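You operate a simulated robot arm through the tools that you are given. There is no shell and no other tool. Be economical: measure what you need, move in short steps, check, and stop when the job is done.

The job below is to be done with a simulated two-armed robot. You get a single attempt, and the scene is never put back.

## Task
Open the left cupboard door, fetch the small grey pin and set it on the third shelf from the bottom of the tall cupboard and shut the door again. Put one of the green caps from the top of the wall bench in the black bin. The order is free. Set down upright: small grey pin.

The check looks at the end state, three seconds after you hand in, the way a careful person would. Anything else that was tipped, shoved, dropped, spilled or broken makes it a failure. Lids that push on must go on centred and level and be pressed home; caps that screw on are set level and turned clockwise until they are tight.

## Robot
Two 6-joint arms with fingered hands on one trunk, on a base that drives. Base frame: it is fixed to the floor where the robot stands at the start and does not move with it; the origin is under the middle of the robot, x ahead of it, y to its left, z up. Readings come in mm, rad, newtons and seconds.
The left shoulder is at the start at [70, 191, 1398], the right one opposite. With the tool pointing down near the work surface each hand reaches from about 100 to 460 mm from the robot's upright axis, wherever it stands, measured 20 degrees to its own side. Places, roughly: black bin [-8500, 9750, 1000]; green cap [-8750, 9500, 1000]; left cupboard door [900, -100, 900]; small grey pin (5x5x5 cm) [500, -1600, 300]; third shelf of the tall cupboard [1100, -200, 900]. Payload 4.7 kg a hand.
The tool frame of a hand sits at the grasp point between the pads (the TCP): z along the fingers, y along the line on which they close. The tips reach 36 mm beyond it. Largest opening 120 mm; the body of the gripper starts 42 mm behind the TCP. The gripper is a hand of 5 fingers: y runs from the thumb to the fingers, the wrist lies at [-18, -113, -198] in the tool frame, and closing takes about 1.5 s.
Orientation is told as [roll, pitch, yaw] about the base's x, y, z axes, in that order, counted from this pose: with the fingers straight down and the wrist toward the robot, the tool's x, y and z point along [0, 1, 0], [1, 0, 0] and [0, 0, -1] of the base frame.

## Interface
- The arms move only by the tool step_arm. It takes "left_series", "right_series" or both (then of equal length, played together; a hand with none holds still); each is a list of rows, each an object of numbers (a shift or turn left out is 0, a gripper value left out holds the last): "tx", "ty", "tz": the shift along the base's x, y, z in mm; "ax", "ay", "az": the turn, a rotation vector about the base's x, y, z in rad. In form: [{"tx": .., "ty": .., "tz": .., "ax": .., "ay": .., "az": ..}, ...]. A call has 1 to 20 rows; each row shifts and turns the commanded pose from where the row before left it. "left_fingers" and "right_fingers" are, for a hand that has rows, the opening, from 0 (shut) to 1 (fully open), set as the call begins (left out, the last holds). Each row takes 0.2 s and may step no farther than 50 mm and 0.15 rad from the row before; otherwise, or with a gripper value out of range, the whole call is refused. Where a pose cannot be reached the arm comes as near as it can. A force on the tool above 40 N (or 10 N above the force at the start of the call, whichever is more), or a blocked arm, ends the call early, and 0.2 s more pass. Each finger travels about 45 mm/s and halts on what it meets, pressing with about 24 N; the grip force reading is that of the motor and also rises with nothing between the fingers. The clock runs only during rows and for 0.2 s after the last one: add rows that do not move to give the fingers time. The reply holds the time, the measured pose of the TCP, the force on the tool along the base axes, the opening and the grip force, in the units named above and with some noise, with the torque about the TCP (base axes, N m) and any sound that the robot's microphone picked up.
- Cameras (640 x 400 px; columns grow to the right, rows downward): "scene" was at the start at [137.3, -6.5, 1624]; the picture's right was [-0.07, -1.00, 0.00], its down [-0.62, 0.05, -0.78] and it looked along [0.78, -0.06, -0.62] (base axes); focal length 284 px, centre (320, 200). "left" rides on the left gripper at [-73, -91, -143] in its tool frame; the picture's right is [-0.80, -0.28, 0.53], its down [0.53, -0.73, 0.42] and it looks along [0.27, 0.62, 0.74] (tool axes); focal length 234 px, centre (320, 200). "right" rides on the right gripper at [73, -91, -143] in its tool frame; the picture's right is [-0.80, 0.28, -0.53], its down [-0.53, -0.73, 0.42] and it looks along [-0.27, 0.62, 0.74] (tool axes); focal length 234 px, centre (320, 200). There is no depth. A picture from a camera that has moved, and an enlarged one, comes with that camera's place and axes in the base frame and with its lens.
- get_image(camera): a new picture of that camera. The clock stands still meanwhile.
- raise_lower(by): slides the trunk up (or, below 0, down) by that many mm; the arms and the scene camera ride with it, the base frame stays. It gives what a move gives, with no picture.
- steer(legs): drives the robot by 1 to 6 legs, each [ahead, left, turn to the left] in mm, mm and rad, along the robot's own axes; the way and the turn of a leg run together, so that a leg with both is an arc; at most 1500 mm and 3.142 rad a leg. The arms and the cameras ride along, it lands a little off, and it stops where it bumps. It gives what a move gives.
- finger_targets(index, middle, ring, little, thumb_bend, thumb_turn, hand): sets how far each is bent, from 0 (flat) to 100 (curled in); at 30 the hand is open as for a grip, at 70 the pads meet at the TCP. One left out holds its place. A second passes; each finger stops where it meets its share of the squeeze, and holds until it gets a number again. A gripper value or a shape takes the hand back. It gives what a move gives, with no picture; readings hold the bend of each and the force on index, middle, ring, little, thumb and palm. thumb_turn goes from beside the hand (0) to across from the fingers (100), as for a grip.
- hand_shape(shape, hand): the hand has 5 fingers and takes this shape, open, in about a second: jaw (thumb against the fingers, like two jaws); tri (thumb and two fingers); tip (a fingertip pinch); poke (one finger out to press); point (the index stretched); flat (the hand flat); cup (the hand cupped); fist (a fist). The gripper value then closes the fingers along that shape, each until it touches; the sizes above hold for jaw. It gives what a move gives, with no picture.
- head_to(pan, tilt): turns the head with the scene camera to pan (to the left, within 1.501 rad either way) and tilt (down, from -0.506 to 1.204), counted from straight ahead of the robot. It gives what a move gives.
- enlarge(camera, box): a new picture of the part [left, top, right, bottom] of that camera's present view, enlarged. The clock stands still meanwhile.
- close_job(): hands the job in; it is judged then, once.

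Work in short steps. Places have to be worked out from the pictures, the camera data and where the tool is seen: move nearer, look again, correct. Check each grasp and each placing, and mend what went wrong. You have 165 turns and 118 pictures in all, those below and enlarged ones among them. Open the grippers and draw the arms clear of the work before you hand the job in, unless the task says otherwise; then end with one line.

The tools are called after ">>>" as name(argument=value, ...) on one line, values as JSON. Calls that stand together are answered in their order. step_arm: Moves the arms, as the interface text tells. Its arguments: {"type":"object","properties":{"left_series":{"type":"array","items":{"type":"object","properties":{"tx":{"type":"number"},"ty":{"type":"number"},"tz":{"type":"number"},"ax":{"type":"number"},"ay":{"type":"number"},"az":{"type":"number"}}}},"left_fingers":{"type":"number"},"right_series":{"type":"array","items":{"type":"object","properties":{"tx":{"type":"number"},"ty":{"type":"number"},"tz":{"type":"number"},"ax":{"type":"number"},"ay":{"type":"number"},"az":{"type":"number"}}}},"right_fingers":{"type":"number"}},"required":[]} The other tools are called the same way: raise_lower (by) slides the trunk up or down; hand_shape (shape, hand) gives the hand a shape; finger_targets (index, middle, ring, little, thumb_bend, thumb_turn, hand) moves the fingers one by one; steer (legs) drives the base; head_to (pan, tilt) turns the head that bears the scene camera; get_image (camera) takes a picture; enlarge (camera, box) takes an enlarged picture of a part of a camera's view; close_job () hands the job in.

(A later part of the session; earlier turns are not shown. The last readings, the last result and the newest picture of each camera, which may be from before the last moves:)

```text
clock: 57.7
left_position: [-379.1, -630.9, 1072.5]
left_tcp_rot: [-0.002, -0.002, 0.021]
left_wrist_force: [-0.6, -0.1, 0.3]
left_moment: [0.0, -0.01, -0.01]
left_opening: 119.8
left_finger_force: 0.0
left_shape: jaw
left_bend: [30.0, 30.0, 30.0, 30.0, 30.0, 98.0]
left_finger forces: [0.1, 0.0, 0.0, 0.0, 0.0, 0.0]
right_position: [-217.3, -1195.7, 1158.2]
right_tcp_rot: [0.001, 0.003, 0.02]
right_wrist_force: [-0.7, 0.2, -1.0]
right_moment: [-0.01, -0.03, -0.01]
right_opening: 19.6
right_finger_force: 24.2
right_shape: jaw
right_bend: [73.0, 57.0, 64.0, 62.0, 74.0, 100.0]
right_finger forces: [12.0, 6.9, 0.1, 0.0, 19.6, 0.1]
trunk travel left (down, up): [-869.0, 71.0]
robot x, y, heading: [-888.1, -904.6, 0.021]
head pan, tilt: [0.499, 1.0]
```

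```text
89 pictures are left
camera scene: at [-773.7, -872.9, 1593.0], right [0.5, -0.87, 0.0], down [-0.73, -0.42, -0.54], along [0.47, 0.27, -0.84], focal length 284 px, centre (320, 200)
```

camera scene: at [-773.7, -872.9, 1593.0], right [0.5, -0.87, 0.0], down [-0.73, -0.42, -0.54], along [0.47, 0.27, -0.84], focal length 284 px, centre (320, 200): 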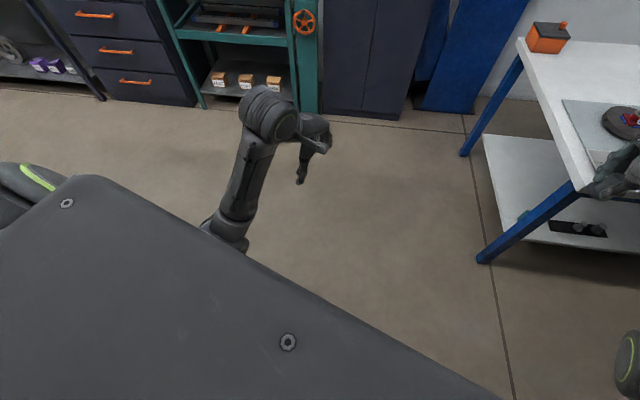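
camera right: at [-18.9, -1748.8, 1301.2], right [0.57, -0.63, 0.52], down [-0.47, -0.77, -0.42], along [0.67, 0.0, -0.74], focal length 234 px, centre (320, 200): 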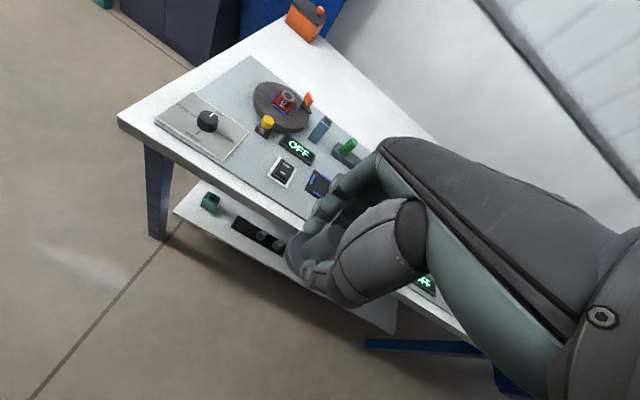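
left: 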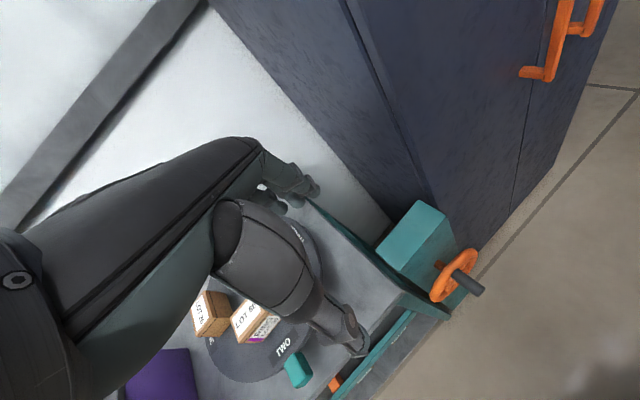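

A gauge console and bench stand close behind my left side. I go straight ahead first, then left.

>>> steer(legs=[[600, 0, 0]])

>>> head_to(pan=1.4, tilt=0.5)

>>> get_image(camera="scene")

```text
clock: 61.1
left_position: [210.0, -617.0, 1072.1]
left_tcp_rot: [-0.002, -0.002, 0.021]
left_wrist_force: [0.8, 0.1, -0.7]
left_moment: [0.02, 0.02, 0.01]
left_opening: 119.8
left_finger_force: 0.1
left_shape: jaw
left_bend: [30.0, 30.0, 30.0, 30.0, 30.0, 98.0]
left_finger forces: [0.1, 0.0, 0.0, 0.0, 0.0, 0.0]
right_position: [373.3, -1184.8, 1159.1]
right_tcp_rot: [-0.001, 0.002, 0.021]
right_wrist_force: [0.3, -0.4, -0.6]
right_moment: [-0.02, 0.01, -0.02]
right_opening: 19.5
right_finger_force: 24.4
right_shape: jaw
right_bend: [73.0, 57.0, 64.0, 62.0, 74.0, 100.0]
right_finger forces: [12.1, 6.9, 0.1, 0.0, 19.5, 0.1]
trunk travel left (down, up): [-869.0, 71.0]
robot x, y, heading: [-296.3, -894.4, 0.02]
head pan, tilt: [0.499, 1.0]
```

```text
clock: 62.3
left_position: [210.9, -617.9, 1071.9]
left_tcp_rot: [0.001, 0.001, 0.02]
left_wrist_force: [-0.3, -1.2, 0.3]
left_moment: [-0.04, 0.01, -0.02]
left_opening: 119.9
left_finger_force: 0.0
left_shape: jaw
left_bend: [30.0, 30.0, 30.0, 30.0, 30.0, 98.0]
left_finger forces: [0.1, 0.0, 0.1, 0.0, 0.0, 0.0]
right_position: [374.6, -1183.8, 1158.2]
right_tcp_rot: [-0.001, 0.002, 0.02]
right_wrist_force: [-0.2, -0.1, -0.8]
right_moment: [0.03, 0.03, 0.02]
right_opening: 19.4
right_finger_force: 24.3
right_shape: jaw
right_bend: [73.0, 57.0, 64.0, 62.0, 74.0, 100.0]
right_finger forces: [12.1, 6.9, 0.0, 0.0, 19.6, 0.0]
trunk travel left (down, up): [-869.0, 71.0]
robot x, y, heading: [-294.9, -896.5, 0.022]
head pan, tilt: [1.4, 0.499]
```

```text
88 pictures are left
camera scene: at [-229.4, -805.3, 1634.1], right [0.99, -0.15, 0.0], down [-0.07, -0.47, -0.88], along [0.13, 0.87, -0.48], focal length 284 px, centre (320, 200)
```

scene: 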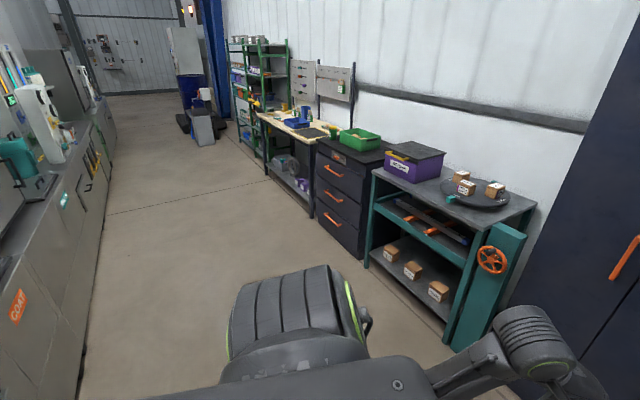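

The way is clear. By triangulation the left handle is at about (881,-222,1020), the door seam at y≈-260 and the hinge near y≈+50. A hand-wheel sits at (702,76,780), so the door may open to at most about 75°. I drive in front of the doors and look closely.

>>> steer(legs=[[200, 530, -0.02]])

>>> head_to(pan=0.05, tilt=0.35)

>>> get_image(camera="scene")

>>> enlarge(camera="scene", box=[220, 100, 460, 310])

```text
clock: 65.5
left_position: [415.0, -113.3, 1073.2]
left_tcp_rot: [-0.001, -0.001, -0.007]
left_wrist_force: [-0.9, -0.1, 0.1]
left_moment: [0.08, 0.01, -0.03]
left_opening: 119.8
left_finger_force: 0.0
left_shape: jaw
left_bend: [30.0, 30.0, 30.0, 30.0, 30.0, 98.0]
left_finger forces: [0.0, 0.0, 0.0, 0.1, 0.0, 0.0]
right_position: [563.3, -686.0, 1158.3]
right_tcp_rot: [0.001, 0.002, -0.008]
right_wrist_force: [-0.4, -0.2, -0.7]
right_moment: [0.04, 0.01, 0.01]
right_opening: 19.4
right_finger_force: 23.7
right_shape: jaw
right_bend: [73.0, 57.0, 64.0, 62.0, 74.0, 100.0]
right_finger forces: [12.1, 6.8, 0.0, 0.1, 19.6, 0.0]
trunk travel left (down, up): [-869.0, 71.0]
robot x, y, heading: [-94.7, -375.0, -0.008]
head pan, tilt: [1.4, 0.499]
```

```text
clock: 67.0
left_position: [414.6, -111.6, 1071.2]
left_tcp_rot: [-0.001, -0.003, -0.007]
left_wrist_force: [-0.7, 0.1, -0.8]
left_moment: [-0.01, -0.01, 0.01]
left_opening: 119.8
left_finger_force: 0.0
left_shape: jaw
left_bend: [30.0, 30.0, 30.0, 30.0, 30.0, 98.0]
left_finger forces: [0.1, 0.0, 0.0, 0.1, 0.1, 0.1]
right_position: [561.2, -684.0, 1158.6]
right_tcp_rot: [0.001, 0.0, -0.007]
right_wrist_force: [-0.2, 0.0, -0.5]
right_moment: [0.02, 0.01, 0.01]
right_opening: 19.7
right_finger_force: 24.0
right_shape: jaw
right_bend: [73.0, 57.0, 64.0, 62.0, 74.0, 100.0]
right_finger forces: [12.1, 6.8, 0.0, 0.0, 19.6, 0.0]
trunk travel left (down, up): [-869.0, 71.0]
robot x, y, heading: [-98.6, -376.0, -0.006]
head pan, tilt: [0.051, 0.351]
```

```text
87 pictures are left
camera scene: at [45.8, -374.0, 1647.8], right [0.04, -1.0, 0.0], down [-0.34, -0.02, -0.94], along [0.94, 0.04, -0.34], focal length 284 px, centre (320, 200)
```

scene: 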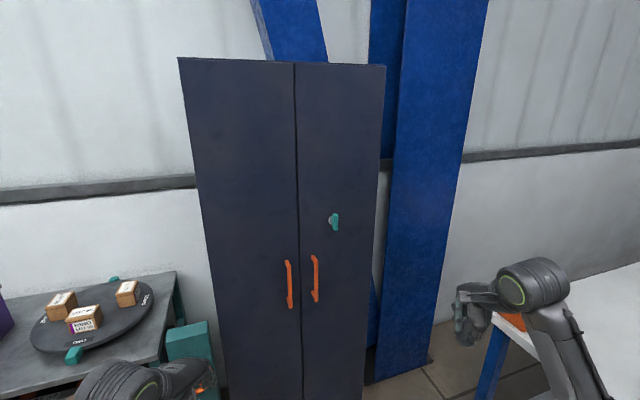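

```text
1.90 times, centred on (340, 205) of scene
camera zoom: at [45.8, -374.0, 1647.8], right [0.04, -1.0, 0.0], down [-0.34, -0.02, -0.94], along [0.94, 0.04, -0.34], focal length 540 px, centre (282, 190)
```

zoom: 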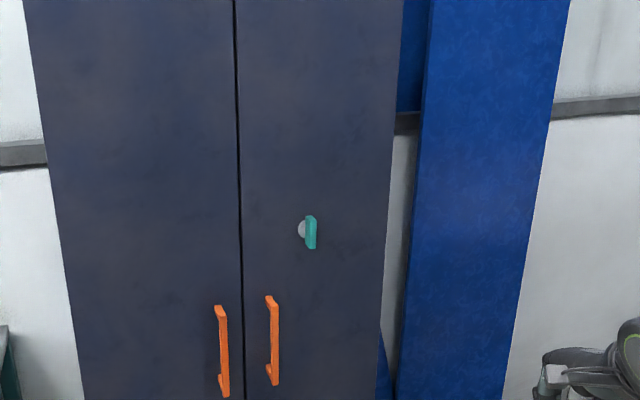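

There is a teal turn-latch on the right door; I'll try the left handle first. Its bar spans z≈935–1115 at about (881,-228). I turn the left hand so its fingers point forward and it closes sideways, with the wrist to the left.

>>> step_arm(left_series=[{"ax": 0.0806, "ay": -0.0806, "az": -0.0806}, {"ax": 0.0806, "ay": -0.0806, "az": -0.0806}, {"ax": 0.0806, "ay": -0.0806, "az": -0.0806}, {"ax": 0.0806, "ay": -0.0806, "az": -0.0806}, {"ax": 0.0806, "ay": -0.0806, "az": -0.0806}, {"ax": 0.0806, "ay": -0.0806, "az": -0.0806}, {"ax": 0.0806, "ay": -0.0806, "az": -0.0806}, {"ax": 0.0806, "ay": -0.0806, "az": -0.0806}, {"ax": 0.0806, "ay": -0.0806, "az": -0.0806}, {"ax": 0.0806, "ay": -0.0806, "az": -0.0806}, {"ax": 0.0806, "ay": -0.0806, "az": -0.0806}, {"ax": 0.0806, "ay": -0.0806, "az": -0.0806}, {"ax": 0.0806, "ay": -0.0806, "az": -0.0806}, {"ax": 0.0806, "ay": -0.0806, "az": -0.0806}, {"ax": 0.0806, "ay": -0.0806, "az": -0.0806}], left_fingers=0.6)

>>> get_image(camera="scene")

>>> get_image(camera="left")

```text
clock: 70.2
left_position: [413.4, -111.1, 1072.1]
left_tcp_rot: [1.569, 0.006, -1.572]
left_wrist_force: [0.1, -0.2, -0.7]
left_moment: [0.0, 0.0, -0.02]
left_opening: 72.5
left_finger_force: 0.1
left_shape: jaw
left_bend: [74.0, 41.0, 38.0, 42.0, 66.0, 100.0]
left_finger forces: [0.1, 0.0, 0.1, 0.1, 0.0, 0.0]
right_position: [562.6, -683.7, 1159.2]
right_tcp_rot: [0.0, 0.003, -0.006]
right_wrist_force: [0.0, -0.8, -0.6]
right_moment: [-0.01, 0.03, 0.01]
right_opening: 19.4
right_finger_force: 23.8
right_shape: jaw
right_bend: [73.0, 57.0, 64.0, 62.0, 74.0, 100.0]
right_finger forces: [12.1, 6.8, 0.0, 0.1, 19.5, 0.1]
trunk travel left (down, up): [-869.0, 71.0]
robot x, y, heading: [-101.6, -378.6, -0.009]
head pan, tilt: [0.051, 0.351]
```

```text
85 pictures are left
camera scene: at [46.0, -373.1, 1647.8], right [0.04, -1.0, 0.0], down [-0.34, -0.02, -0.94], along [0.94, 0.04, -0.34], focal length 284 px, centre (320, 200)
```

scene: 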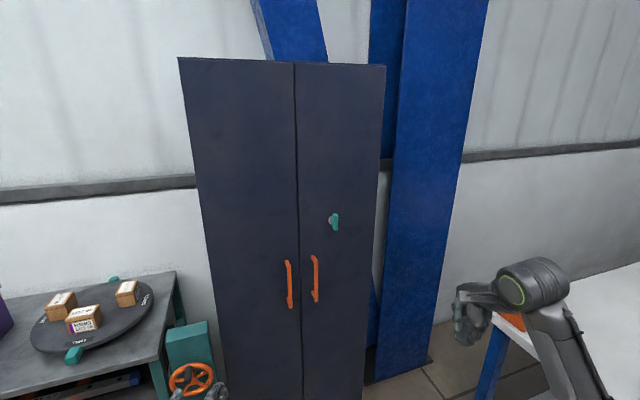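

```text
84 pictures are left
camera left: at [271.3, -19.7, 999.4], right [0.52, 0.28, -0.8], down [0.43, 0.73, 0.54], along [0.74, -0.62, 0.26], focal length 234 px, centre (320, 200)
```

left: 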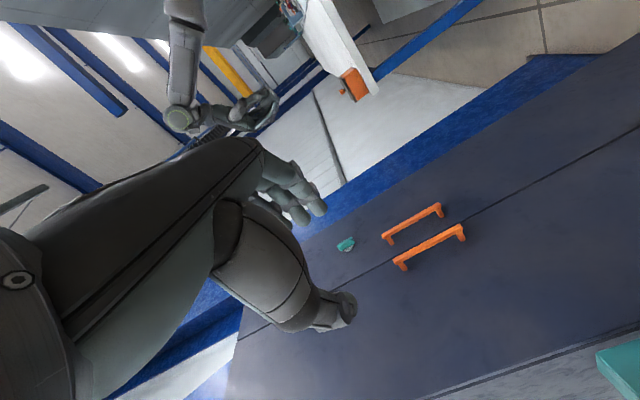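

The hand orients fine. I open it to about 0.8, drive 200 mm nearer, and bring the hand in front of the left handle.

>>> steer(legs=[[200, 0, 0.008]])

>>> step_arm(left_series=[{"tx": 30, "ty": -25, "tz": -10}, {"tx": 30, "ty": -25, "tz": -10}, {"tx": 30, "ty": -25, "tz": -10}, {"tx": 30, "ty": -25, "tz": -10}, {"tx": 20, "ty": -2, "tz": -10}, {}, {}], left_fingers=0.8)

>>> get_image(camera="scene")

>>> get_image(camera="left")

```text
clock: 71.8
left_position: [610.9, -110.2, 1071.8]
left_tcp_rot: [1.57, 0.008, -1.567]
left_wrist_force: [-0.3, 0.5, 0.5]
left_moment: [0.01, -0.01, -0.02]
left_opening: 72.3
left_finger_force: 0.1
left_shape: jaw
left_bend: [74.0, 41.0, 38.0, 42.0, 66.0, 100.0]
left_finger forces: [0.0, 0.0, 0.0, 0.1, 0.1, 0.0]
right_position: [762.8, -682.7, 1158.6]
right_tcp_rot: [0.001, -0.001, -0.003]
right_wrist_force: [0.1, 0.5, -0.2]
right_moment: [0.0, -0.01, 0.02]
right_opening: 19.7
right_finger_force: 23.9
right_shape: jaw
right_bend: [73.0, 57.0, 64.0, 62.0, 74.0, 100.0]
right_finger forces: [12.1, 6.8, 0.1, 0.0, 19.7, 0.0]
trunk travel left (down, up): [-869.0, 71.0]
robot x, y, heading: [100.0, -375.8, -0.002]
head pan, tilt: [0.051, 0.351]
```

```text
clock: 73.4
left_position: [752.6, -213.8, 1022.5]
left_tcp_rot: [1.57, 0.008, -1.567]
left_wrist_force: [-0.1, 0.4, -0.3]
left_moment: [0.01, 0.03, 0.01]
left_opening: 95.7
left_finger_force: 0.0
left_shape: jaw
left_bend: [26.0, 34.0, 32.0, 33.0, 52.0, 99.0]
left_finger forces: [0.1, 0.1, 0.0, 0.0, 0.1, 0.1]
right_position: [763.4, -682.3, 1158.0]
right_tcp_rot: [0.0, 0.001, -0.002]
right_wrist_force: [-0.6, -0.1, -0.8]
right_moment: [0.02, 0.0, 0.0]
right_opening: 19.7
right_finger_force: 24.2
right_shape: jaw
right_bend: [73.0, 57.0, 64.0, 62.0, 74.0, 100.0]
right_finger forces: [12.2, 6.8, 0.0, 0.1, 19.6, 0.1]
trunk travel left (down, up): [-869.0, 71.0]
robot x, y, heading: [100.6, -382.7, -0.003]
head pan, tilt: [0.051, 0.351]
```

```text
83 pictures are left
camera scene: at [245.5, -374.9, 1647.8], right [0.05, -1.0, 0.0], down [-0.34, -0.02, -0.94], along [0.94, 0.05, -0.34], focal length 284 px, centre (320, 200)
```

scene: 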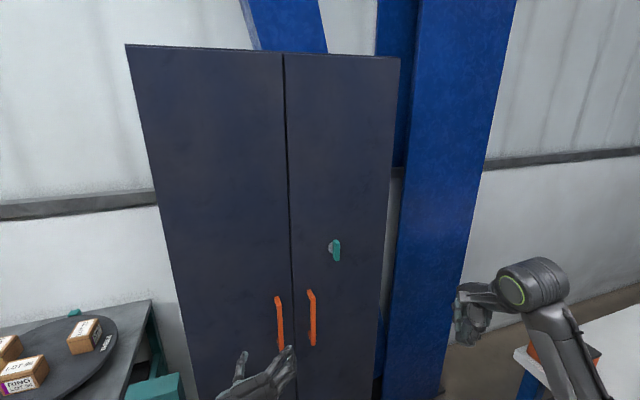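

```text
82 pictures are left
camera left: at [609.2, -122.6, 949.8], right [0.52, 0.29, -0.8], down [0.42, 0.73, 0.54], along [0.74, -0.62, 0.26], focal length 234 px, centre (320, 200)
```

left: 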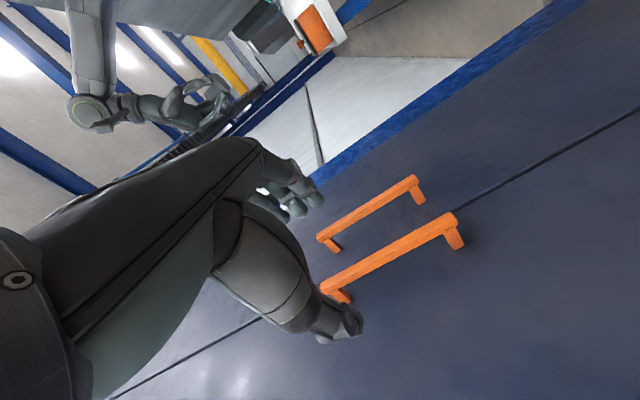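

The bar refines to (887,-226), z 912–1085. I advance so the TCP sits at about x=878, y=-219, z=1003.

>>> step_arm(left_series=[{"tx": 25, "ty": -3, "tz": -6}, {"tx": 25, "ty": -2, "tz": -6}, {"tx": 25, "tz": -6}, {"tx": 25}, {"tx": 13}, {"tx": 12}])

>>> get_image(camera="left")

>>> enlarge(camera="scene", box=[200, 270, 380, 400])

```text
clock: 74.8
left_position: [871.8, -219.1, 1007.4]
left_tcp_rot: [1.571, 0.008, -1.569]
left_wrist_force: [-23.4, -4.5, -0.2]
left_moment: [-0.11, 0.24, 1.35]
left_opening: 95.2
left_finger_force: 0.1
left_shape: jaw
left_bend: [26.0, 34.0, 32.0, 33.0, 53.0, 98.0]
left_finger forces: [0.1, 0.1, 0.0, 0.1, 23.4, 0.0]
right_position: [757.8, -684.4, 1161.9]
right_tcp_rot: [0.001, -0.002, -0.001]
right_wrist_force: [0.4, 0.2, -1.4]
right_moment: [0.03, 0.0, -0.01]
right_opening: 19.4
right_finger_force: 24.0
right_shape: jaw
right_bend: [73.0, 57.0, 64.0, 62.0, 74.0, 100.0]
right_finger forces: [12.2, 6.9, 0.0, 0.0, 19.7, 0.0]
trunk travel left (down, up): [-869.0, 71.0]
robot x, y, heading: [97.6, -375.8, 0.002]
head pan, tilt: [0.051, 0.351]
```

```text
81 pictures are left
camera left: at [728.7, -128.0, 934.5], right [0.52, 0.29, -0.8], down [0.42, 0.73, 0.54], along [0.74, -0.62, 0.26], focal length 234 px, centre (320, 200)
```

left: 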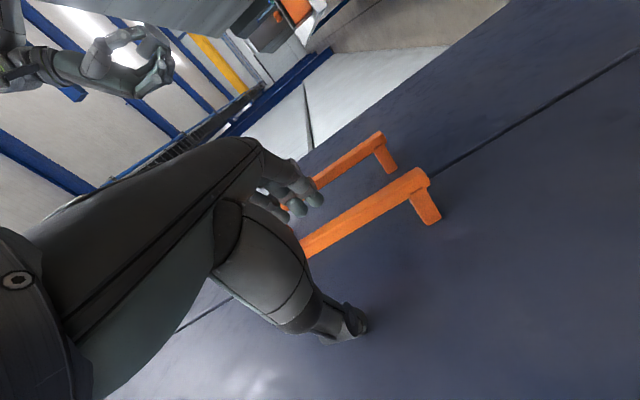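

```text
3.08 times, centred on (290, 335) of scene
camera zoom: at [238.3, -375.6, 1648.4], right [0.05, -1.0, 0.0], down [-0.34, -0.02, -0.94], along [0.94, 0.05, -0.34], focal length 873 px, centre (412, -215)
```

zoom: 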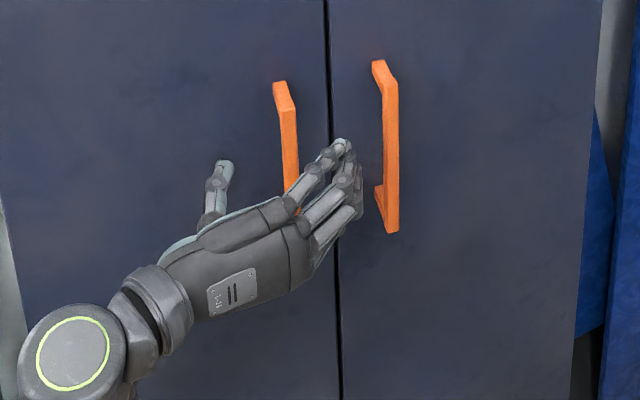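

The thumb tip touches the door, and the bar lies between the fingers and the thumb. I back off 8 mm and close.

>>> step_arm(left_series=[{"tx": -8}, {}, {}, {}, {}, {}, {}, {}], left_fingers=0)

>>> enlarge(camera="scene", box=[200, 270, 380, 400])

```text
clock: 76.7
left_position: [868.2, -229.0, 1004.9]
left_tcp_rot: [1.566, 0.001, -1.583]
left_wrist_force: [-2.9, -25.9, -1.9]
left_moment: [0.11, 0.04, -0.45]
left_opening: 12.8
left_finger_force: 23.5
left_shape: jaw
left_bend: [70.0, 70.0, 66.0, 70.0, 79.0, 100.0]
left_finger forces: [24.0, 12.7, 2.2, 0.0, 15.4, 0.1]
right_position: [761.5, -686.7, 1158.0]
right_tcp_rot: [0.003, 0.001, -0.003]
right_wrist_force: [-0.5, -0.1, -0.8]
right_moment: [-0.02, 0.02, -0.02]
right_opening: 19.7
right_finger_force: 24.1
right_shape: jaw
right_bend: [73.0, 57.0, 64.0, 62.0, 74.0, 100.0]
right_finger forces: [12.0, 7.0, 0.0, 0.0, 19.6, 0.0]
trunk travel left (down, up): [-869.0, 71.0]
robot x, y, heading: [102.8, -377.0, -0.006]
head pan, tilt: [0.051, 0.351]
stopped in row 8 (left hand): the force on the tool passed its limit at 41 N (the readings are from after the stop); the commanded pose is now the measured one
```

```text
3.08 times, centred on (290, 335) of scene
camera zoom: at [245.4, -377.4, 1647.9], right [0.04, -1.0, 0.0], down [-0.34, -0.01, -0.94], along [0.94, 0.04, -0.34], focal length 873 px, centre (412, -215)
```

zoom: 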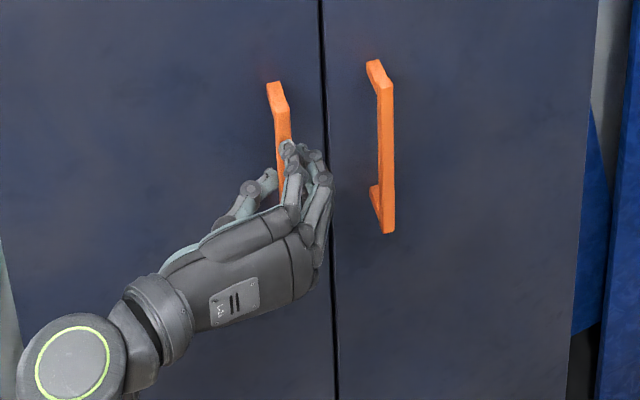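

The handle is gripped. I pull gently along the door's arc, turning with it, for the first 0.2 rad.

>>> step_arm(left_series=[{"tx": -13.7, "ty": 2.3, "az": -0.05}, {"tx": -13.6, "ty": 3.6, "az": -0.05}, {"tx": -13.4, "ty": 3.9, "az": -0.05}, {"tx": -13.2, "ty": 4.6, "az": -0.05}])

>>> get_image(camera="scene")

```text
clock: 77.3
left_position: [842.0, -228.8, 1005.6]
left_tcp_rot: [1.565, -0.001, -1.684]
left_wrist_force: [0.8, -25.1, -6.0]
left_moment: [0.16, 0.12, -0.44]
left_opening: 12.0
left_finger_force: 23.8
left_shape: jaw
left_bend: [70.0, 70.0, 65.0, 70.0, 79.0, 100.0]
left_finger forces: [22.9, 12.7, 2.9, 0.1, 14.0, 0.0]
right_position: [760.3, -689.7, 1159.0]
right_tcp_rot: [0.002, 0.003, -0.008]
right_wrist_force: [-0.6, -0.2, -0.8]
right_moment: [-0.02, 0.01, -0.03]
right_opening: 19.6
right_finger_force: 23.8
right_shape: jaw
right_bend: [73.0, 57.0, 64.0, 62.0, 74.0, 100.0]
right_finger forces: [12.1, 6.8, 0.0, 0.0, 19.6, 0.0]
trunk travel left (down, up): [-869.0, 71.0]
robot x, y, heading: [100.5, -380.4, -0.007]
head pan, tilt: [0.051, 0.351]
stopped in row 3 (left hand): the force on the tool passed its limit at 42 N (the readings are from after the stop); the commanded pose is now the measured one
```

```text
78 pictures are left
camera scene: at [245.3, -379.0, 1647.7], right [0.04, -1.0, 0.0], down [-0.34, -0.01, -0.94], along [0.94, 0.04, -0.34], focal length 284 px, centre (320, 200)
```

scene: 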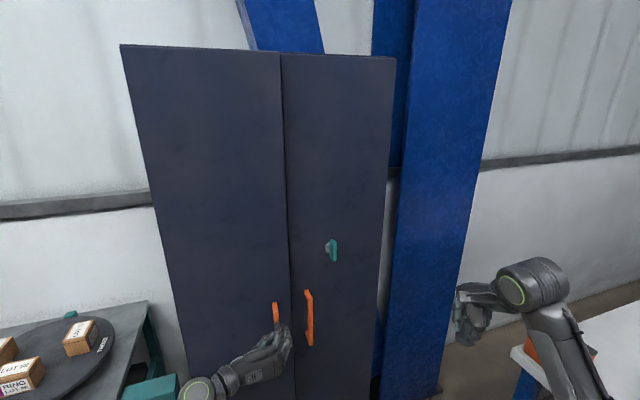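

The door is opening. There is a side preload of -25 N in y, so I relax toward -y and go on pulling.

>>> step_arm(left_series=[{"ty": -6}, {"tx": -13, "ty": 2, "az": -0.05}, {"tx": -13, "ty": 3, "az": -0.05}, {"tx": -13, "ty": 5, "az": -0.05}, {"tx": -12.8, "ty": 5.3, "az": -0.05}])

```text
clock: 78.5
left_position: [796.5, -224.0, 1005.1]
left_tcp_rot: [1.566, -0.002, -1.861]
left_wrist_force: [-3.8, -27.3, -5.2]
left_moment: [0.2, 0.13, -0.44]
left_opening: 12.3
left_finger_force: 23.8
left_shape: jaw
left_bend: [70.0, 70.0, 66.0, 70.0, 79.0, 100.0]
left_finger forces: [23.5, 13.0, 3.1, 0.0, 13.8, 0.0]
right_position: [760.4, -690.8, 1158.3]
right_tcp_rot: [0.002, 0.002, -0.012]
right_wrist_force: [-0.5, 0.3, -1.0]
right_moment: [0.02, -0.04, -0.01]
right_opening: 19.4
right_finger_force: 23.8
right_shape: jaw
right_bend: [73.0, 57.0, 64.0, 62.0, 74.0, 100.0]
right_finger forces: [12.1, 7.0, 0.0, 0.0, 19.5, 0.0]
trunk travel left (down, up): [-869.0, 71.0]
robot x, y, heading: [98.0, -382.0, -0.007]
head pan, tilt: [0.051, 0.351]
stopped in row 5 (left hand): the force on the tool passed its limit at 41 N (the readings are from after the stop); the commanded pose is now the measured one
```

The door is about 0.29 rad open. I relax again and continue.

>>> step_arm(left_series=[{"ty": -8}, {"tx": -12.5, "ty": 3, "az": -0.05}, {"tx": -12.2, "ty": 6, "az": -0.05}, {"tx": -12, "ty": 4, "az": -0.05}, {"tx": -11.8, "ty": 6, "az": -0.05}])

>>> get_image(camera="scene")

```text
clock: 79.7
left_position: [746.9, -211.8, 1006.0]
left_tcp_rot: [1.565, 0.003, -2.056]
left_wrist_force: [-7.3, -24.5, -9.2]
left_moment: [0.24, 0.14, -0.42]
left_opening: 12.8
left_finger_force: 24.4
left_shape: jaw
left_bend: [70.0, 70.0, 67.0, 70.0, 79.0, 100.0]
left_finger forces: [23.4, 12.7, 3.7, 0.0, 14.5, 0.0]
right_position: [761.1, -691.9, 1158.2]
right_tcp_rot: [0.003, 0.001, -0.009]
right_wrist_force: [-0.5, -0.3, -0.9]
right_moment: [-0.01, 0.03, 0.01]
right_opening: 19.5
right_finger_force: 23.8
right_shape: jaw
right_bend: [73.0, 57.0, 64.0, 62.0, 74.0, 100.0]
right_finger forces: [12.1, 6.8, 0.0, 0.0, 19.6, 0.1]
trunk travel left (down, up): [-869.0, 71.0]
robot x, y, heading: [97.8, -377.2, -0.009]
head pan, tilt: [0.051, 0.351]
```

```text
77 pictures are left
camera scene: at [244.6, -381.2, 1647.8], right [0.04, -1.0, 0.0], down [-0.34, -0.01, -0.94], along [0.94, 0.04, -0.34], focal length 284 px, centre (320, 200)
```

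scene: 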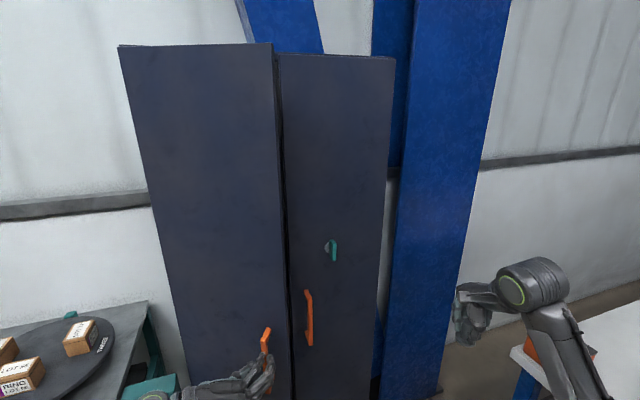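

The door is about 0.45 rad open. I continue to about 0.75 rad.

>>> step_arm(left_series=[{"tx": -3, "ty": -6}, {"tx": -10.6, "ty": 7, "az": -0.05}, {"tx": -10.6, "ty": 8, "az": -0.05}, {"tx": -10, "ty": 8, "az": -0.05}, {"tx": -9.5, "ty": 9, "az": -0.05}, {"tx": -9, "ty": 10, "az": -0.05}, {"tx": -9, "ty": 10, "az": -0.05}])

>>> get_image(camera="scene")

```text
clock: 81.0
left_position: [696.1, -181.7, 1005.4]
left_tcp_rot: [1.567, 0.001, -2.295]
left_wrist_force: [-12.8, -21.1, -7.1]
left_moment: [0.27, 0.09, -0.49]
left_opening: 11.8
left_finger_force: 24.3
left_shape: jaw
left_bend: [70.0, 70.0, 66.0, 70.0, 79.0, 100.0]
left_finger forces: [23.0, 12.7, 3.6, 0.0, 13.6, 0.0]
right_position: [760.1, -691.0, 1158.8]
right_tcp_rot: [0.001, 0.0, -0.011]
right_wrist_force: [-0.6, -0.3, -0.2]
right_moment: [-0.06, 0.03, -0.02]
right_opening: 19.3
right_finger_force: 23.8
right_shape: jaw
right_bend: [73.0, 57.0, 64.0, 62.0, 74.0, 100.0]
right_finger forces: [12.1, 7.0, 0.0, 0.0, 19.6, 0.0]
trunk travel left (down, up): [-869.0, 71.0]
robot x, y, heading: [104.1, -380.2, -0.014]
head pan, tilt: [0.051, 0.351]
stopped in row 6 (left hand): the force on the tool passed its limit at 42 N (the readings are from after the stop); the commanded pose is now the measured one
```

```text
76 pictures are left
camera scene: at [243.3, -379.8, 1648.1], right [0.04, -1.0, 0.0], down [-0.34, -0.01, -0.94], along [0.94, 0.04, -0.34], focal length 284 px, centre (320, 200)
```

scene: 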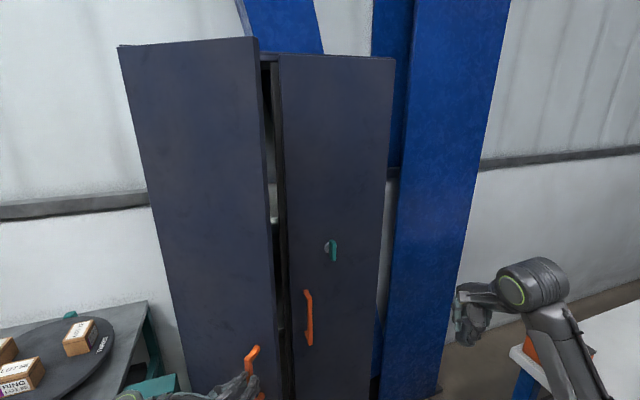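

About 0.7 rad. I continue with relaxed steps.

>>> step_arm(left_series=[{"tx": -6, "ty": -5}, {"tx": -9, "ty": 8, "az": -0.05}, {"tx": -8.6, "ty": 9, "az": -0.05}, {"tx": -9.5, "ty": 9, "az": -0.05}, {"tx": -9, "ty": 10, "az": -0.05}, {"tx": -8.5, "ty": 10, "az": -0.05}])

>>> step_arm(left_series=[{"tx": -6, "ty": -4}, {"tx": -7.5, "ty": 9.5, "az": -0.05}, {"tx": -7.5, "ty": 10, "az": -0.05}, {"tx": -7, "ty": 10, "az": -0.05}, {"tx": -7, "ty": 10.5, "az": -0.05}, {"tx": -6, "ty": 11, "az": -0.05}])

>>> get_image(camera="scene")

>>> get_image(camera="left")

```text
clock: 82.4
left_position: [646.1, -141.8, 1017.7]
left_tcp_rot: [1.552, -0.004, -2.534]
left_wrist_force: [-5.5, -4.8, -35.3]
left_moment: [0.91, 0.41, 0.06]
left_opening: 13.4
left_finger_force: 23.9
left_shape: jaw
left_bend: [70.0, 70.0, 69.0, 70.0, 79.0, 97.0]
left_finger forces: [15.5, 9.5, 2.4, 0.0, 21.3, 0.1]
left hand out of reach, approached as far as the arm can: row 4, 5, 6
right_position: [764.0, -687.4, 1157.8]
right_tcp_rot: [-0.004, 0.003, -0.009]
right_wrist_force: [1.4, -0.5, -0.7]
right_moment: [0.0, -0.04, -0.02]
right_opening: 19.5
right_finger_force: 23.8
right_shape: jaw
right_bend: [73.0, 57.0, 64.0, 62.0, 74.0, 100.0]
right_finger forces: [12.1, 6.8, 0.0, 0.1, 19.6, 0.0]
trunk travel left (down, up): [-869.0, 71.0]
robot x, y, heading: [100.4, -382.9, -0.007]
head pan, tilt: [0.051, 0.351]
```

```text
clock: 83.8
left_position: [603.3, -104.6, 1038.4]
left_tcp_rot: [1.563, -0.008, -2.784]
left_wrist_force: [20.2, 14.8, -18.4]
left_moment: [0.61, 0.26, 0.87]
left_opening: 16.9
left_finger_force: 24.0
left_shape: jaw
left_bend: [70.0, 70.0, 70.0, 70.0, 73.0, 93.0]
left_finger forces: [1.3, 0.0, 0.0, 0.0, 25.3, 0.0]
left hand out of reach, approached as far as the arm can: row 3, 4, 5, 6
right_position: [765.9, -685.2, 1156.1]
right_tcp_rot: [-0.002, 0.007, -0.01]
right_wrist_force: [0.4, -0.5, -0.6]
right_moment: [-0.03, -0.02, 0.05]
right_opening: 19.4
right_finger_force: 24.5
right_shape: jaw
right_bend: [73.0, 57.0, 64.0, 62.0, 74.0, 100.0]
right_finger forces: [12.1, 6.9, 0.1, 0.1, 19.6, 0.0]
trunk travel left (down, up): [-869.0, 71.0]
robot x, y, heading: [103.5, -380.7, -0.005]
head pan, tilt: [0.051, 0.351]
```

```text
75 pictures are left
camera scene: at [253.3, -371.8, 1647.0], right [0.04, -1.0, 0.0], down [-0.35, -0.02, -0.94], along [0.94, 0.04, -0.35], focal length 284 px, centre (320, 200)
```

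scene: 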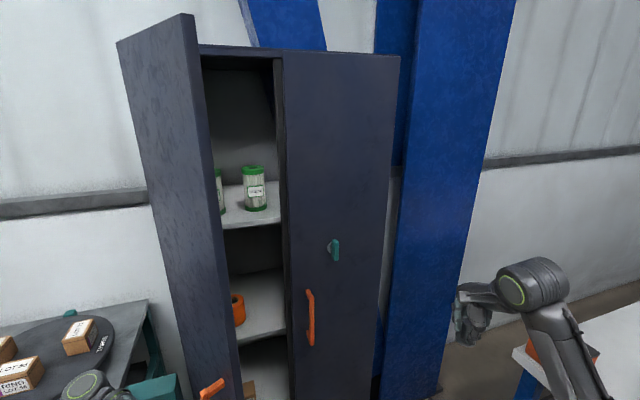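

```text
74 pictures are left
camera left: at [639.0, 61.9, 964.7], right [0.44, -0.39, -0.81], down [0.84, -0.14, 0.52], along [-0.32, -0.91, 0.26], focal length 234 px, centre (320, 200)
```

left: 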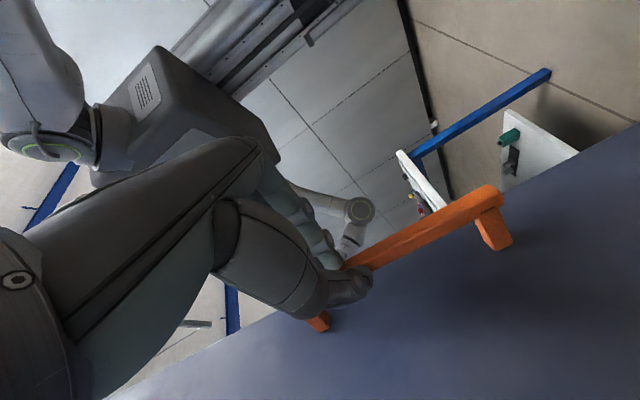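

The door is now open about 1.15 rad. I open the left hand to release the handle, keeping the arm still.

>>> step_arm(left_series=[{}, {}, {}, {}, {}, {}, {}, {}], left_fingers=1)

>>> get_image(camera="left")

```text
clock: 85.6
left_position: [600.1, -107.3, 1041.1]
left_tcp_rot: [1.562, -0.004, -2.786]
left_wrist_force: [-0.1, -0.5, -0.5]
left_moment: [0.03, 0.0, 0.0]
left_opening: 119.8
left_finger_force: 0.1
left_shape: jaw
left_bend: [30.0, 30.0, 30.0, 30.0, 30.0, 98.0]
left_finger forces: [0.0, 0.1, 0.0, 0.0, 0.0, 0.0]
right_position: [760.7, -688.4, 1158.4]
right_tcp_rot: [-0.001, 0.004, -0.008]
right_wrist_force: [-0.1, -0.6, -1.1]
right_moment: [0.0, 0.01, -0.03]
right_opening: 19.6
right_finger_force: 24.2
right_shape: jaw
right_bend: [73.0, 57.0, 64.0, 62.0, 74.0, 100.0]
right_finger forces: [12.2, 6.9, 0.0, 0.0, 19.7, 0.0]
trunk travel left (down, up): [-869.0, 71.0]
robot x, y, heading: [100.6, -380.0, -0.013]
head pan, tilt: [0.051, 0.351]
```

```text
73 pictures are left
camera left: at [634.3, 58.8, 968.3], right [0.44, -0.39, -0.81], down [0.84, -0.15, 0.53], along [-0.32, -0.91, 0.26], focal length 234 px, centre (320, 200)
```

left: 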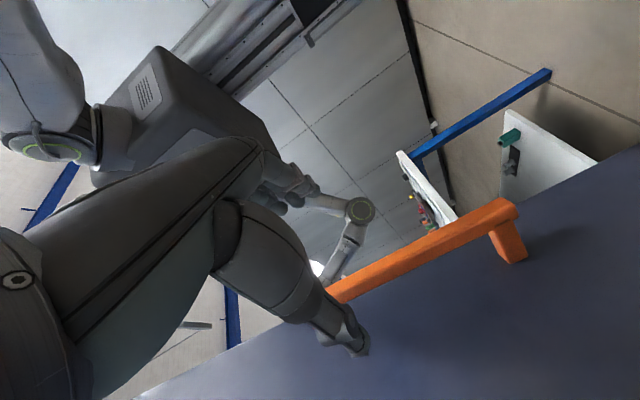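

Released. I draw the hand straight back from the bar, then toward the robot, away from the door.

>>> step_arm(left_series=[{"tx": -9, "ty": 23}, {"tx": -10, "ty": 24}, {"tx": -25, "ty": 15}, {"tx": -45, "ty": 0, "tz": 10}, {"tx": -45, "ty": 0, "tz": 10}, {"tx": -45, "tz": 10}, {"tx": -45, "tz": 10}])

>>> head_to(pan=0.2, tilt=0.6)

>>> get_image(camera="scene")

```text
clock: 87.2
left_position: [389.7, -103.4, 1119.3]
left_tcp_rot: [1.565, -0.002, -2.787]
left_wrist_force: [-0.2, -0.7, 0.2]
left_moment: [0.0, 0.01, 0.0]
left_opening: 119.8
left_finger_force: 0.1
left_shape: jaw
left_bend: [30.0, 30.0, 30.0, 30.0, 30.0, 98.0]
left_finger forces: [0.0, 0.0, 0.1, 0.1, 0.0, 0.0]
left hand out of reach, approached as far as the arm can: row 1, 2, 3, 5, 6, 7
right_position: [758.3, -688.6, 1159.1]
right_tcp_rot: [0.001, 0.001, -0.008]
right_wrist_force: [-0.6, 0.0, -1.4]
right_moment: [0.01, -0.04, -0.01]
right_opening: 19.5
right_finger_force: 24.1
right_shape: jaw
right_bend: [73.0, 57.0, 64.0, 62.0, 74.0, 100.0]
right_finger forces: [12.2, 6.9, 0.1, 0.0, 19.6, 0.0]
trunk travel left (down, up): [-869.0, 71.0]
robot x, y, heading: [99.4, -379.4, -0.008]
head pan, tilt: [0.051, 0.351]
```

```text
clock: 88.0
left_position: [392.0, -102.8, 1118.1]
left_tcp_rot: [1.564, -0.003, -2.785]
left_wrist_force: [0.4, -0.1, -0.7]
left_moment: [-0.02, 0.03, 0.0]
left_opening: 119.8
left_finger_force: 0.1
left_shape: jaw
left_bend: [30.0, 30.0, 30.0, 30.0, 30.0, 98.0]
left_finger forces: [0.0, 0.0, 0.1, 0.0, 0.1, 0.0]
right_position: [760.5, -690.1, 1158.5]
right_tcp_rot: [-0.001, 0.002, -0.008]
right_wrist_force: [-1.1, 0.5, -0.1]
right_moment: [-0.02, -0.02, -0.01]
right_opening: 19.4
right_finger_force: 24.2
right_shape: jaw
right_bend: [73.0, 57.0, 64.0, 62.0, 74.0, 100.0]
right_finger forces: [12.1, 6.9, 0.0, 0.0, 19.5, 0.0]
trunk travel left (down, up): [-869.0, 71.0]
robot x, y, heading: [97.2, -380.7, -0.008]
head pan, tilt: [0.201, 0.6]
```

```text
72 pictures are left
camera scene: at [239.7, -363.7, 1625.0], right [0.19, -0.98, 0.0], down [-0.55, -0.11, -0.83], along [0.81, 0.16, -0.56], focal length 284 px, centre (320, 200)
```

scene: 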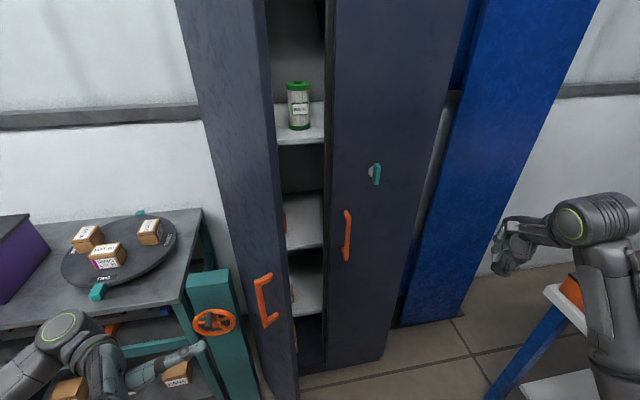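

The view now shows the cupboard is turned about 0.30 rad: hinge near (845,43), seam near (934,-243). The third shelf from the bottom is at z≈932. The door stands at about 55°, so it must go wider. I turn the left hand back to fingers-down to push the door open from inside its free edge.

>>> step_arm(left_series=[{"az": 0.134}, {"az": 0.134}, {"az": 0.134}, {"az": 0.134}, {"az": 0.134}, {"az": 0.134}, {"az": 0.134}, {"az": 0.134}, {"az": 0.134}], left_fingers=0.5)

>>> step_arm(left_series=[{"ax": -0.0806, "ay": 0.0806, "az": 0.0806}, {"ax": -0.0806, "ay": 0.0806, "az": 0.0806}, {"ax": -0.0806, "ay": 0.0806, "az": 0.0806}, {"ax": -0.0806, "ay": 0.0806, "az": 0.0806}, {"ax": -0.0806, "ay": 0.0806, "az": 0.0806}, {"ax": -0.0806, "ay": 0.0806, "az": 0.0806}, {"ax": -0.0806, "ay": 0.0806, "az": 0.0806}, {"ax": -0.0806, "ay": 0.0806, "az": 0.0806}, {"ax": -0.0806, "ay": 0.0806, "az": 0.0806}, {"ax": -0.0806, "ay": 0.0806, "az": 0.0806}, {"ax": -0.0806, "ay": 0.0806, "az": 0.0806}, {"ax": -0.0806, "ay": 0.0806, "az": 0.0806}, {"ax": -0.0806, "ay": 0.0806, "az": 0.0806}, {"ax": -0.0806, "ay": 0.0806, "az": 0.0806}, {"ax": -0.0806, "ay": 0.0806, "az": 0.0806}], left_fingers=0)

>>> get_image(camera="scene")

```text
clock: 90.0
left_position: [413.5, -121.1, 1096.4]
left_tcp_rot: [1.569, -0.001, -1.577]
left_wrist_force: [0.3, -0.1, 1.0]
left_moment: [-0.02, 0.04, 0.02]
left_opening: 60.6
left_finger_force: 0.0
left_shape: jaw
left_bend: [74.0, 45.0, 42.0, 40.0, 70.0, 100.0]
left_finger forces: [0.0, 0.0, 0.1, 0.1, 0.1, 0.1]
left hand out of reach, approached as far as the arm can: row 1, 2, 3, 8, 9
right_position: [759.9, -690.2, 1158.3]
right_tcp_rot: [0.002, 0.0, -0.008]
right_wrist_force: [0.3, 0.4, -1.3]
right_moment: [0.03, -0.04, -0.02]
right_opening: 19.2
right_finger_force: 23.5
right_shape: jaw
right_bend: [73.0, 57.0, 64.0, 62.0, 74.0, 100.0]
right_finger forces: [12.0, 6.9, 0.1, 0.0, 19.6, 0.0]
trunk travel left (down, up): [-869.0, 71.0]
robot x, y, heading: [101.1, -382.2, -0.009]
head pan, tilt: [0.201, 0.6]
```

```text
clock: 93.2
left_position: [443.6, -90.9, 936.1]
left_tcp_rot: [-0.007, -0.006, 0.004]
left_wrist_force: [0.0, -0.1, -0.1]
left_moment: [-0.02, 0.02, 0.02]
left_opening: 0.0
left_finger_force: 23.6
left_shape: jaw
left_bend: [70.0, 70.0, 70.0, 70.0, 53.0, 100.0]
left_finger forces: [0.0, 0.0, 0.0, 0.0, 0.1, 0.1]
left hand out of reach, approached as far as the arm can: row 1, 2, 3, 4, 5, 6, 7, 8, 9, 10, 11, 12, 13, 14
right_position: [761.7, -687.6, 1158.5]
right_tcp_rot: [0.0, 0.001, -0.009]
right_wrist_force: [-0.2, 0.0, -0.7]
right_moment: [-0.02, 0.05, 0.0]
right_opening: 19.4
right_finger_force: 24.7
right_shape: jaw
right_bend: [73.0, 57.0, 64.0, 62.0, 74.0, 100.0]
right_finger forces: [12.1, 6.9, 0.1, 0.0, 19.6, 0.0]
trunk travel left (down, up): [-869.0, 71.0]
robot x, y, heading: [98.0, -381.8, -0.011]
head pan, tilt: [0.201, 0.6]
```

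```text
71 pictures are left
camera scene: at [240.0, -363.0, 1624.9], right [0.19, -0.98, 0.0], down [-0.56, -0.11, -0.82], along [0.81, 0.16, -0.57], focal length 284 px, centre (320, 200)
```

scene: 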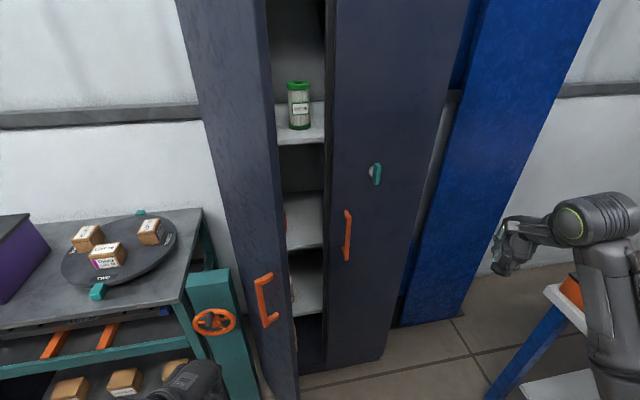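

The door holds at about 55°. I move the left hand to the right of the door's free edge, then in behind it.

>>> step_arm(left_series=[{"tx": 5, "ty": -42, "tz": 28}, {"tx": 5, "ty": -42, "tz": 28}, {"tx": 10, "ty": -42, "tz": 28}, {"tx": 15, "ty": -40, "tz": 28}, {"tx": 45}, {"tx": 45}, {"tx": 45}, {"tx": 45}, {"tx": 45}])

>>> get_image(camera="scene")

>>> get_image(camera="left")

```text
refused: row 1 steps farther than a row can; nothing moved
```

```text
70 pictures are left
camera scene: at [240.0, -363.0, 1624.9], right [0.19, -0.98, 0.0], down [-0.56, -0.11, -0.82], along [0.81, 0.16, -0.57], focal length 284 px, centre (320, 200)
```

scene: 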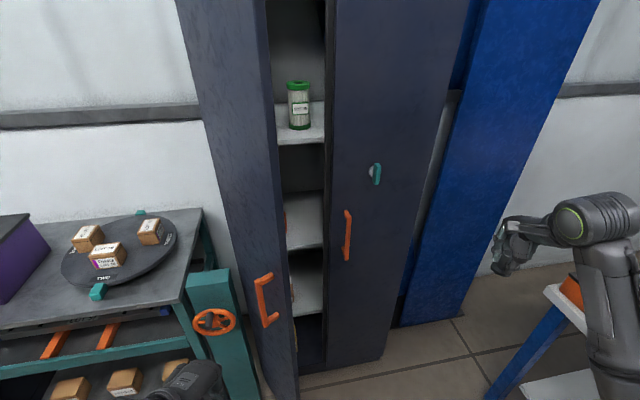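

```text
69 pictures are left
camera left: at [351.8, -163.2, 1078.1], right [-0.27, -0.81, -0.52], down [-0.73, 0.53, -0.43], along [0.62, 0.26, -0.74], focal length 234 px, centre (320, 200)
```

left: 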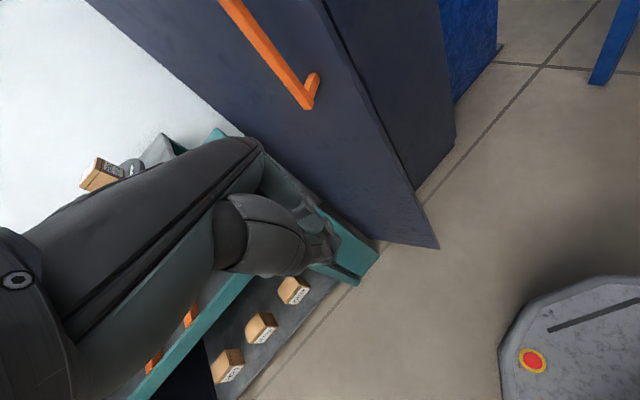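

That row was too long. I resend it with smaller steps.

>>> step_arm(left_series=[{"ty": -35, "tz": 28}, {"ty": -35, "tz": 28}, {"tx": 10, "ty": -35, "tz": 28}, {"tx": 15, "ty": -35, "tz": 25}, {"tx": 25, "ty": -30}, {"tx": 45}, {"tx": 45}, {"tx": 45}, {"tx": 45}])

>>> get_image(camera="scene")

>>> get_image(camera="left")

```text
clock: 94.0
left_position: [465.8, -106.4, 947.8]
left_tcp_rot: [0.213, 0.029, -0.058]
left_wrist_force: [0.1, 0.2, 0.4]
left_moment: [-0.01, 0.02, 0.02]
left_opening: 0.1
left_finger_force: 23.7
left_shape: jaw
left_bend: [70.0, 70.0, 70.0, 70.0, 53.0, 100.0]
left_finger forces: [0.0, 0.0, 0.1, 0.0, 0.1, 0.1]
left hand out of reach, approached as far as the arm can: row 1, 2, 3
right_position: [761.9, -685.5, 1159.1]
right_tcp_rot: [-0.001, 0.002, -0.009]
right_wrist_force: [0.4, 0.4, -0.1]
right_moment: [-0.04, -0.04, 0.0]
right_opening: 19.6
right_finger_force: 24.4
right_shape: jaw
right_bend: [73.0, 57.0, 64.0, 62.0, 74.0, 100.0]
right_finger forces: [12.1, 6.9, 0.0, 0.0, 19.6, 0.1]
trunk travel left (down, up): [-869.0, 71.0]
robot x, y, heading: [98.8, -377.5, -0.004]
head pan, tilt: [0.201, 0.6]
stopped in row 3 (left hand): the arm was blocked; the commanded pose is now the measured one
```

```text
68 pictures are left
camera scene: at [239.4, -360.4, 1625.0], right [0.19, -0.98, 0.0], down [-0.55, -0.11, -0.82], along [0.81, 0.16, -0.57], focal length 284 px, centre (320, 200)
```

scene: 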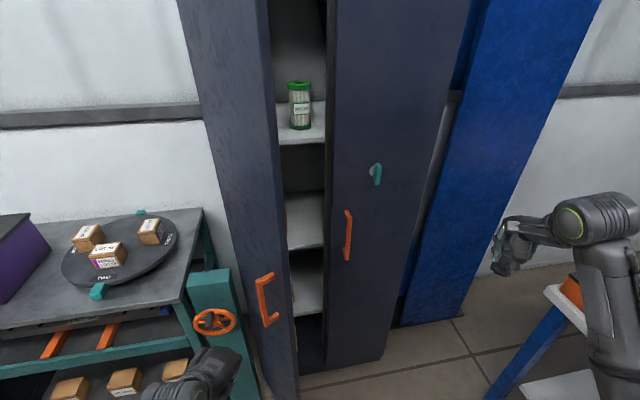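

```text
67 pictures are left
camera left: at [373.4, -202.2, 1073.8], right [-0.34, -0.66, -0.67], down [-0.7, 0.65, -0.28], along [0.62, 0.38, -0.68], focal length 234 px, centre (320, 200)
```

left: 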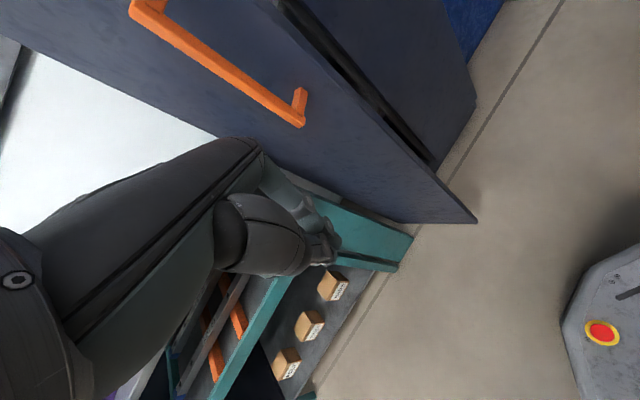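

The arm is cramped close to the body. I move forward and up first to get into the easier region, straightening the roll.

>>> step_arm(left_series=[{"tz": 35, "ax": -0.05}, {"tz": 35, "ax": -0.05}, {"tz": 35, "ax": -0.05}, {"tz": 35, "ax": -0.06}, {"tz": 20, "tx": 15}])

```text
clock: 95.2
left_position: [553.4, -104.5, 1036.4]
left_tcp_rot: [0.003, 0.019, -0.062]
left_wrist_force: [-0.5, 0.2, -0.8]
left_moment: [0.02, 0.02, 0.01]
left_opening: 0.0
left_finger_force: 24.0
left_shape: jaw
left_bend: [70.0, 70.0, 70.0, 70.0, 53.0, 100.0]
left_finger forces: [0.0, 0.0, 0.0, 0.1, 0.1, 0.0]
left hand out of reach, approached as far as the arm can: row 1, 2, 3, 4
right_position: [761.9, -688.4, 1158.3]
right_tcp_rot: [0.0, 0.002, -0.009]
right_wrist_force: [0.4, 1.1, -0.5]
right_moment: [0.04, 0.03, 0.01]
right_opening: 19.6
right_finger_force: 24.0
right_shape: jaw
right_bend: [73.0, 57.0, 64.0, 62.0, 74.0, 100.0]
right_finger forces: [12.1, 6.9, 0.1, 0.0, 19.7, 0.0]
trunk travel left (down, up): [-869.0, 71.0]
robot x, y, heading: [101.1, -379.3, -0.01]
head pan, tilt: [0.201, 0.6]
```

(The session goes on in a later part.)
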